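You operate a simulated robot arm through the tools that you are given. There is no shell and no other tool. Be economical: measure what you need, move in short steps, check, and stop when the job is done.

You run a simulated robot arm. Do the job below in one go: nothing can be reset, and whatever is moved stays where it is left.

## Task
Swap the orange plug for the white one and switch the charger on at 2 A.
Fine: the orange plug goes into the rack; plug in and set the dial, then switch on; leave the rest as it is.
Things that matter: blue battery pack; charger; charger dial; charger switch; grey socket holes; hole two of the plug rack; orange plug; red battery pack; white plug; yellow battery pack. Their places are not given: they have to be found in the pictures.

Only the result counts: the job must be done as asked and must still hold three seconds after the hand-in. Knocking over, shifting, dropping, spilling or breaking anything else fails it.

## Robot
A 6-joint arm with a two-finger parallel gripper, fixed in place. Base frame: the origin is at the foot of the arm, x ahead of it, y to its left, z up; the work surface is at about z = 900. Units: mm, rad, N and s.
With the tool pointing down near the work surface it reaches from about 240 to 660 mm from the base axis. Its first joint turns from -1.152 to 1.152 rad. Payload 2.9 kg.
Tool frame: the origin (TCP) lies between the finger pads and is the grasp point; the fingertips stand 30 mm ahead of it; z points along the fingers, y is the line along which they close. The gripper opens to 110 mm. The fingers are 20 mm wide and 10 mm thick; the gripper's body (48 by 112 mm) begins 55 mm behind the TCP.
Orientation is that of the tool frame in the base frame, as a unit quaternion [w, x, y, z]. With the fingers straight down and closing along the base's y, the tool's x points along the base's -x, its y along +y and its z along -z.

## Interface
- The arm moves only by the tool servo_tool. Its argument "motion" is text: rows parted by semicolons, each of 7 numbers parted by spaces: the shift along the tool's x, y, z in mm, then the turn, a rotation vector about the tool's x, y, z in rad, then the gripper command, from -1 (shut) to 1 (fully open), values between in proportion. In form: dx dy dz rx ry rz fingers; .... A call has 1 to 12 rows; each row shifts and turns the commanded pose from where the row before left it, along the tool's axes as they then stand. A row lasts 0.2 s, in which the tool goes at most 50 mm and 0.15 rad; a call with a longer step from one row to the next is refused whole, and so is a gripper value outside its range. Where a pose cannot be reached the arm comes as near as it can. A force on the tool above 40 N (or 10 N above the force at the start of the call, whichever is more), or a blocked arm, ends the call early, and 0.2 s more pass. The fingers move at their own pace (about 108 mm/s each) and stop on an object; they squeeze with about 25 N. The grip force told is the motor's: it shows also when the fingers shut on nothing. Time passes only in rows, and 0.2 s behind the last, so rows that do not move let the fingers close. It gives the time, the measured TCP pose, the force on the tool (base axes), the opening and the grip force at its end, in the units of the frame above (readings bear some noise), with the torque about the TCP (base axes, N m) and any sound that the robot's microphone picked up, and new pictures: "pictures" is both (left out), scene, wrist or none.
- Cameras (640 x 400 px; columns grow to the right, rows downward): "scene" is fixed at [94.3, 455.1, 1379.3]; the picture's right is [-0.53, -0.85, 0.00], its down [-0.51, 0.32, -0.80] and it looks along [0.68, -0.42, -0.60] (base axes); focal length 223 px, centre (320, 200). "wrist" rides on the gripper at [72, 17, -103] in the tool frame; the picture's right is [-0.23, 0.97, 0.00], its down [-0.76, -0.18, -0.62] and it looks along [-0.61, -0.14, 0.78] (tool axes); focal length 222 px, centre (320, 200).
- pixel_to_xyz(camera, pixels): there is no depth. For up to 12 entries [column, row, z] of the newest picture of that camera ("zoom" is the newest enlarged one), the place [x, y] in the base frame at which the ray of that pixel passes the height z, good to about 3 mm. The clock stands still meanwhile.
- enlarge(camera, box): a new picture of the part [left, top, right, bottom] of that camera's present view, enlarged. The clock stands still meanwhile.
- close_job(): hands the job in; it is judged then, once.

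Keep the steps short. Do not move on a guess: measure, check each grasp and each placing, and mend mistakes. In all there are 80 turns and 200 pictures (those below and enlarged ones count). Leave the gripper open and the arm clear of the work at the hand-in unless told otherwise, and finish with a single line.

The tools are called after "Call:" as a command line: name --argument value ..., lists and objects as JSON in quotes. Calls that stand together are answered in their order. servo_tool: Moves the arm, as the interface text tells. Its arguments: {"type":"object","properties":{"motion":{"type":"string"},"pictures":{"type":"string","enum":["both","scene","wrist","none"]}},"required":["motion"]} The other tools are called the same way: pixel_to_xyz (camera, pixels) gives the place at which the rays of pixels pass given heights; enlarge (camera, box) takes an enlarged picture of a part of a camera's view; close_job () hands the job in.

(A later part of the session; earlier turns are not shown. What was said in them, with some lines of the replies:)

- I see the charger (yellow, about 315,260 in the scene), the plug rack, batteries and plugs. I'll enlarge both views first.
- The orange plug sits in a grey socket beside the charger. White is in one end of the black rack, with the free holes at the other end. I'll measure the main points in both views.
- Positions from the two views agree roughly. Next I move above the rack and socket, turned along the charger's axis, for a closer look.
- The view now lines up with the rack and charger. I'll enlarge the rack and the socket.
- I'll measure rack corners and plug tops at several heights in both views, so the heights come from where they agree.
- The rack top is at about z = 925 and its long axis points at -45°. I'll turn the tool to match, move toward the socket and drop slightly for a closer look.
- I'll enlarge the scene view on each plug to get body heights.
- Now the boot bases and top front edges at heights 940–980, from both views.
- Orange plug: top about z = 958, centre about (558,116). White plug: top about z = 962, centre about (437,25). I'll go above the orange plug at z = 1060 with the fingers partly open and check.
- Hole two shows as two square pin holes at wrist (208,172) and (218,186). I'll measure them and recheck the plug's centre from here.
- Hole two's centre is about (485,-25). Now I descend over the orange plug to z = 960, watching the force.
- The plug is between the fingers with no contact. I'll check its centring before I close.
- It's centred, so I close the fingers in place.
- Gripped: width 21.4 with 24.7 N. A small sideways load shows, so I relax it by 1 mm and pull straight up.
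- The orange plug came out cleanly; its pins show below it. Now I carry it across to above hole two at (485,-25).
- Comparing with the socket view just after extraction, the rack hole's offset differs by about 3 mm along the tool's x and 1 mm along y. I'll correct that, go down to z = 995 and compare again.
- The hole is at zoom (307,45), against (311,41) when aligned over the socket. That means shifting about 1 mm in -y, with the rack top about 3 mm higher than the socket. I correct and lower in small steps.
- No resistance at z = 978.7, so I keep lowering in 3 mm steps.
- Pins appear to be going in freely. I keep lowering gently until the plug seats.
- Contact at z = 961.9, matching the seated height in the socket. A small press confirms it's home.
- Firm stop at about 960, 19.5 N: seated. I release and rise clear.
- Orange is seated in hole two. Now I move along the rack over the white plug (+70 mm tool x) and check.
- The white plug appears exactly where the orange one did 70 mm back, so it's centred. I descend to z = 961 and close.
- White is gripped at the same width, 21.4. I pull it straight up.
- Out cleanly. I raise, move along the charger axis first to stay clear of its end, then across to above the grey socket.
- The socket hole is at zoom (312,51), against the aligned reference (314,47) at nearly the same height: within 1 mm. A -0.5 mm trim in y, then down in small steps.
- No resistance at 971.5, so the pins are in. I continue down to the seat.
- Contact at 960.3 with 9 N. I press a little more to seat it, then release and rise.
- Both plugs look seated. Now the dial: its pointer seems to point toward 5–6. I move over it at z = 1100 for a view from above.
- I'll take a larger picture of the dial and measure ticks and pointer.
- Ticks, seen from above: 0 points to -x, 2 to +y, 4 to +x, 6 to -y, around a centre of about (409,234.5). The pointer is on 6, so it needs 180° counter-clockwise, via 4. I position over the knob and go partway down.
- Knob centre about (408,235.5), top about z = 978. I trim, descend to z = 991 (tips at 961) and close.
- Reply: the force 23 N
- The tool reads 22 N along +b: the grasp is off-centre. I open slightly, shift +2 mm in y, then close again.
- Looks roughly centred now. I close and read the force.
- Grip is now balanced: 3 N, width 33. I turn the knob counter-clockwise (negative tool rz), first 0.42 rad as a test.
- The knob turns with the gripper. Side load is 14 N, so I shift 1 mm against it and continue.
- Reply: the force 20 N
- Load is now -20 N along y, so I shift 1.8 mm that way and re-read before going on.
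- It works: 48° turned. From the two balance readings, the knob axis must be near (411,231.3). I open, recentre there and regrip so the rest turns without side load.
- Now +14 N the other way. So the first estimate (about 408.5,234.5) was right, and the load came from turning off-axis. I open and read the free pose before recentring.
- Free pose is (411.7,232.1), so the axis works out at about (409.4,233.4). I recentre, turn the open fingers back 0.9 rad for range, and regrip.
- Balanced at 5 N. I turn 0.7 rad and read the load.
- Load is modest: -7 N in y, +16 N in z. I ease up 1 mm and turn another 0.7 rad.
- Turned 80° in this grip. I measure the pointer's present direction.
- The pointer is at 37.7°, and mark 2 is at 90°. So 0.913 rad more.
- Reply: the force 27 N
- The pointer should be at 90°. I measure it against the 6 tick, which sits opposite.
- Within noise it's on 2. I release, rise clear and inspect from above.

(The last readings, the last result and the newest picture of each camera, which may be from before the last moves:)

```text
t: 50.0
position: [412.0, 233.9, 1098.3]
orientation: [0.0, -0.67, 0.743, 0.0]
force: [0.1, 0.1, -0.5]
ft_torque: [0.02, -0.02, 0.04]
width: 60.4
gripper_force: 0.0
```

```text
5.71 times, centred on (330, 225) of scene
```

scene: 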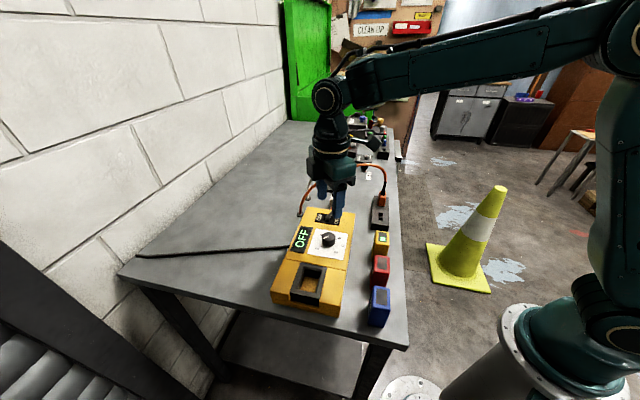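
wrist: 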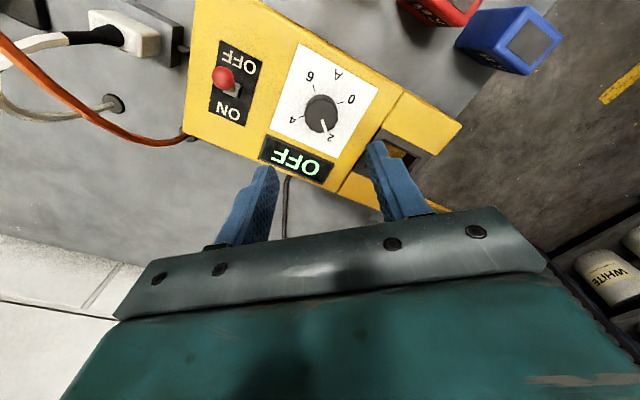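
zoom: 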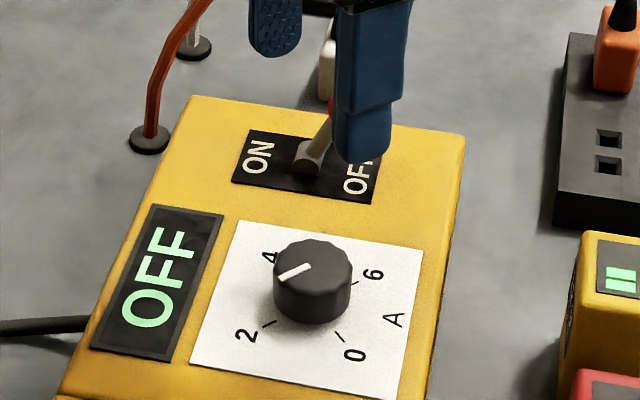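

By my own ray calculation the 0–4 ticks lie along x and the pointer is at 89.6°, so the dial is on 2. The switch lever's ball is about (476,172,992), leaning to OFF, pivot about (487,186). I turn the tool back to -45° with fingers shut, well above.

Call:
servo_tool --motion "0 0 0 0 0 0.141 -1; 0 0 0 0 0 0.141 -1; 0 0 0 0 0 0.141 -1; 0 0 0 0 0 0.141 -1; 0 0 0 0 0 0.141 -1; 0 0 0 0 0 0.141 -1; 0 0 0 0 0 0.141 -1; 0 0 0 0 0 0.141 -1; 0 0 0 0 0 0.141 -1; 0 0 0 0 0 0.141 -1; 0 0 0 0 0 0.141 -1; 0 0 0 0 0 0.141 -1" --pictures "none"

Call:
servo_tool --motion "0 0 0 0 0 0.141 -1; 0 0 0 0 0 0.141 -1; 0 0 0 0 0 0.141 -1; 0 0 0 0 0 0.138 -1; 0 0 0 0 0 0 -1"

Call:
enlarge --camera "wrist" --box '[240, 70, 440, 220]'

Call:
enlarge --camera "scene" --box '[290, 190, 370, 260]'

```text
t: 52.6
position: [410.0, 232.6, 1096.2]
orientation: [0.0, 0.113, 0.994, 0.0]
force: [-0.8, 0.1, 0.1]
ft_torque: [0.01, 0.01, 0.03]
width: 0.2
gripper_force: 24.7
```

```text
t: 53.8
position: [409.3, 233.0, 1096.6]
orientation: [0.0, 0.384, 0.923, 0.0]
force: [0.5, -0.4, -0.2]
ft_torque: [-0.02, 0.0, -0.04]
width: 0.3
gripper_force: 25.2
```

scene: 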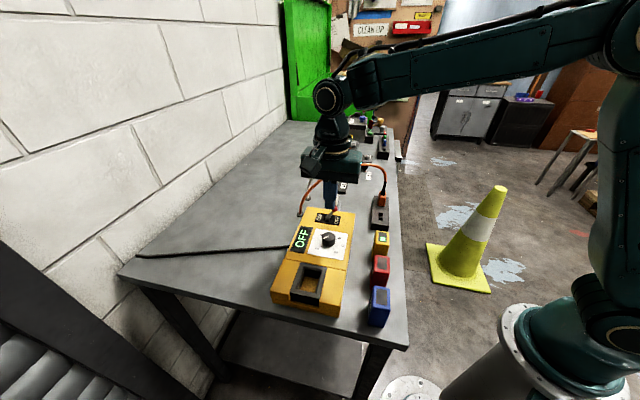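
wrist: 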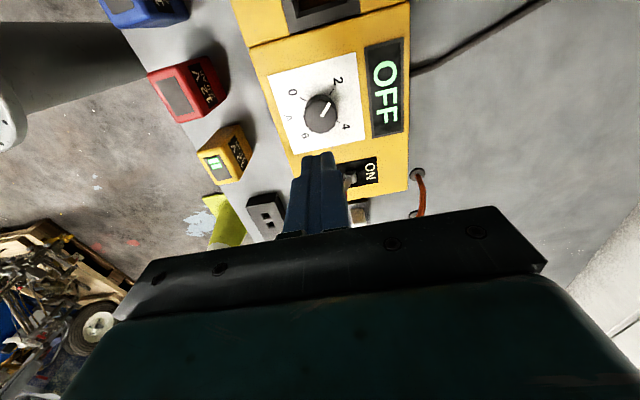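

```text
2.67 times, centred on (340, 145) of wrist
```

zoom: 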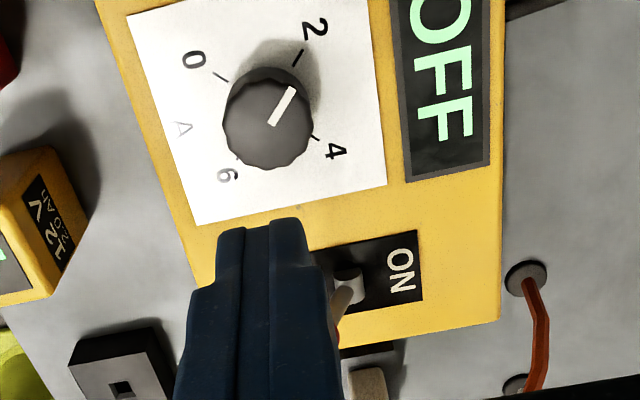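

```text
5.71 times, centred on (330, 225) of scene
```

zoom: 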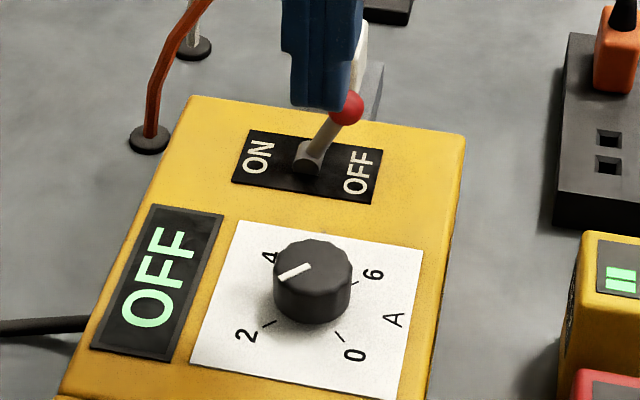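

The dial clearly points at 2. Now I move to the OFF side of the lever, about (453,149), then lower to z = 1015.

Call:
servo_tool --motion "-30 -10 0 0 0 0 -1; -30 -10 0 0 0 0 -1; -30.3 -10 0 0 0 0 -1; 0 -2 20 0 0 0 -1; 0 0 20 0 0 0 -1; 0 0 20 0 0 0 -1; 0 0 0 0 0 0 -1"

Call:
enlarge --camera "wrist" --box '[240, 70, 440, 220]'

Call:
enlarge --camera "scene" --box '[300, 180, 370, 240]'

```text
t: 55.4
position: [449.0, 146.4, 1037.4]
orientation: [0.0, 0.382, 0.924, -0.001]
force: [0.2, -0.1, -0.2]
ft_torque: [-0.03, -0.02, -0.03]
width: 0.0
gripper_force: 25.4
```

scene: 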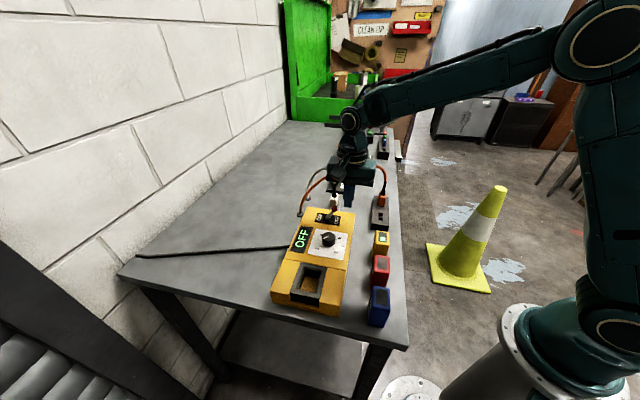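
wrist: 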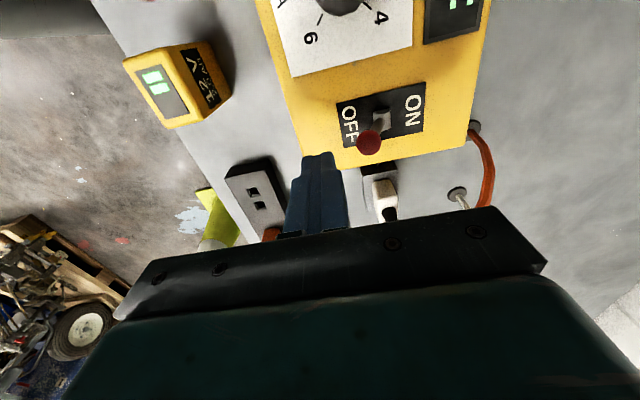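

```text
2.67 times, centred on (340, 145) of wrist
```

zoom: 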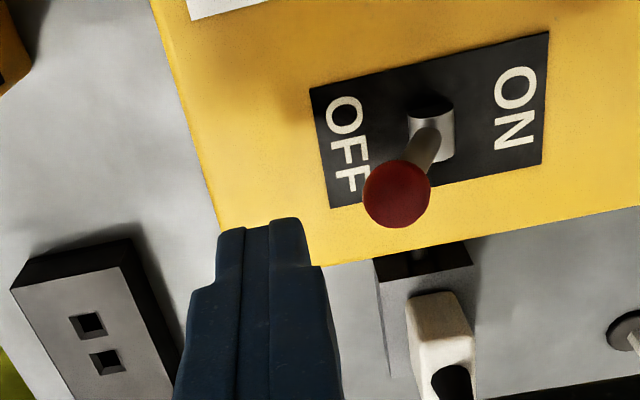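

```text
6.67 times, centred on (335, 210) of scene
```

zoom: 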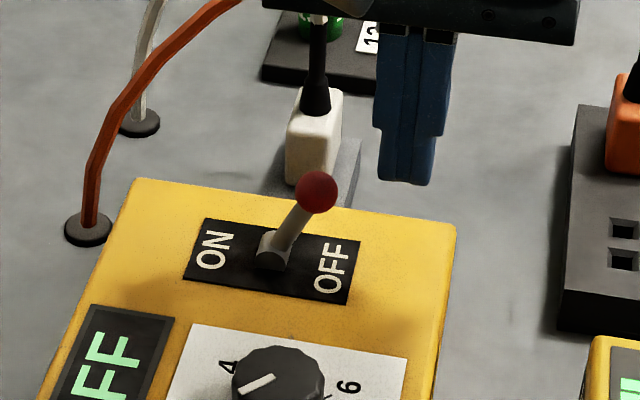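

I locate the ball from both views before pushing.

Call:
pixel_to_xyz --camera "wrist" --pixels '[[368.9, 142.8, 985], [368.9, 142.8, 995], [368.9, 142.8, 1005], [381, 128, 960]]'

Call:
pixel_to_xyz --camera "scene" --pixels '[[334.4, 208.8, 985], [334.4, 208.8, 995], [334.4, 208.8, 1005], [327.5, 217.5, 960]]'

```text
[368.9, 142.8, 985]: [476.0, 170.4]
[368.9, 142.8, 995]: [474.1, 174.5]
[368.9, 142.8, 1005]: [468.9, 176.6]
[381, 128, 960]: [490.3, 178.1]
```

```text
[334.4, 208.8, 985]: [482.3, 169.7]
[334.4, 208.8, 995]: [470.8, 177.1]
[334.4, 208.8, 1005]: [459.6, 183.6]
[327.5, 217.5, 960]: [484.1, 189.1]
```

Ball about (474,173.5,992), in line with the fingers. I lower to z = 1015 and push along +y of the tool in small steps.

Call:
servo_tool --motion "0 0 22 0 0 0 -1; 0 10 0 0 0 0 -1; 0 8 0 0 0 0 -1; 0 6 0 0 0 0 -1; 0 6 0 0 0 0 -1; 0 6 0 0 0 0 -1; 0 0 0 0 0 0 -1"

Call:
enlarge --camera "scene" --box '[290, 180, 370, 250]'

```text
t: 57.0
position: [477.2, 173.4, 1015.5]
orientation: [0.0, 0.383, 0.924, 0.0]
force: [0.3, -0.4, 0.8]
ft_torque: [-0.01, 0.01, 0.01]
width: 0.2
gripper_force: 24.5
```

scene: 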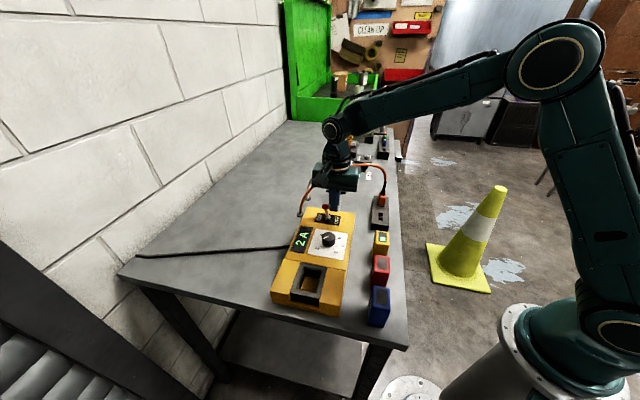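
wrist: 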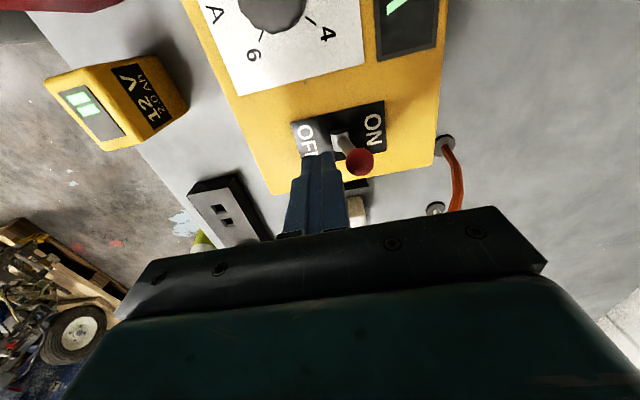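

```text
5.71 times, centred on (330, 215) of scene
```

zoom: 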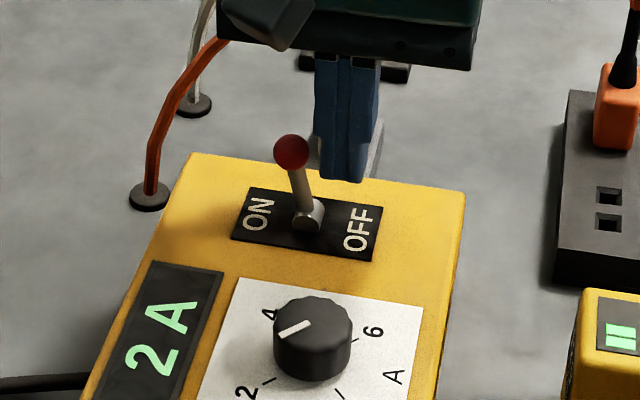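

The lever is on ON and the display reads "2 A". I back off, rise and open the gripper well clear.

Call:
servo_tool --motion "0 -10 0 0 0 0 -1; 0 -10 0 0 0 0 -1; 0 0 -35 0 0 0 -1; 0 0 -45 0 0 0 -1; 0 0 -45 0 0 0 -1; 0 0 -45 0 0 0 0; 0 0 -40 0 0 0 1; 0 0 0 0 0 0 1; 0 0 0 0 0 0 1"

Call:
enlarge --camera "scene" --box '[270, 170, 410, 340]'

Call:
enlarge --camera "wrist" --box '[220, 0, 440, 160]'

```text
t: 59.0
position: [462.4, 155.8, 1224.0]
orientation: [0.0, 0.383, 0.924, 0.0]
force: [0.3, 1.2, -0.3]
ft_torque: [-0.04, 0.03, -0.03]
width: 110.1
gripper_force: 0.0
```

scene: 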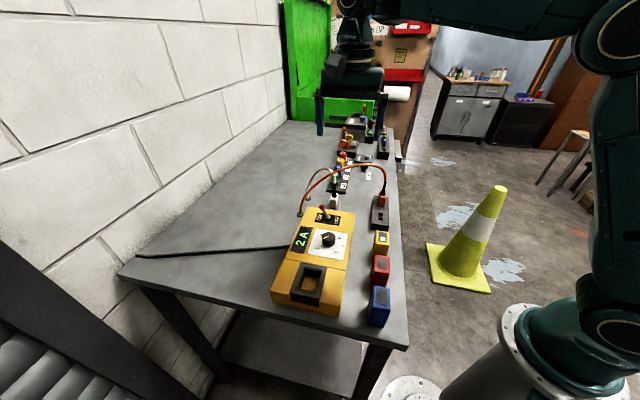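
wrist: 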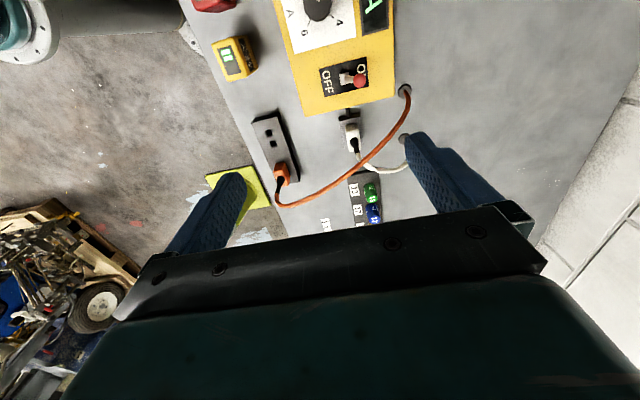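

```text
2.35 times, centred on (340, 255) of scene
```

zoom: 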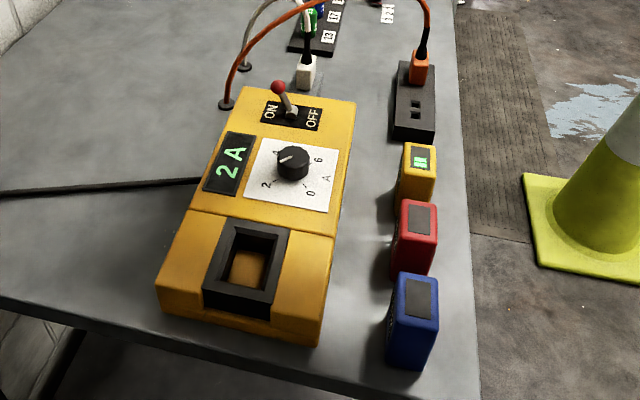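

```text
2.50 times, centred on (330, 80) of wrist
```

zoom: 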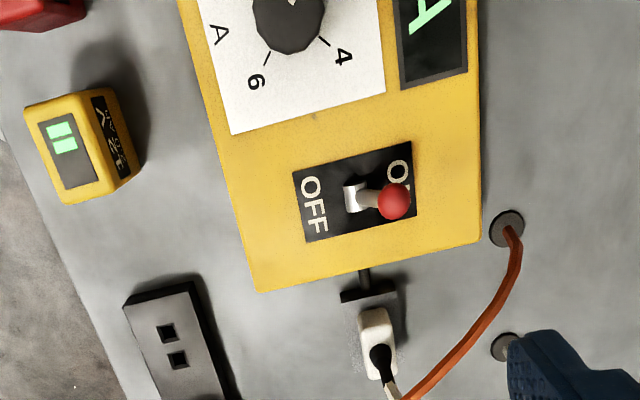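

White is seated in the grey socket, orange is in hole two of the rack, and the dial is on 2. The switch is on, the display reads "2 A", the batteries haven't moved, and the arm is clear with the gripper open. I hand the job in.

Call:
close_job

```text
The job is handed in.
```

The orange plug is in hole two of the rack, the white plug is in the grey socket, and the charger is on with its display reading 2 A.
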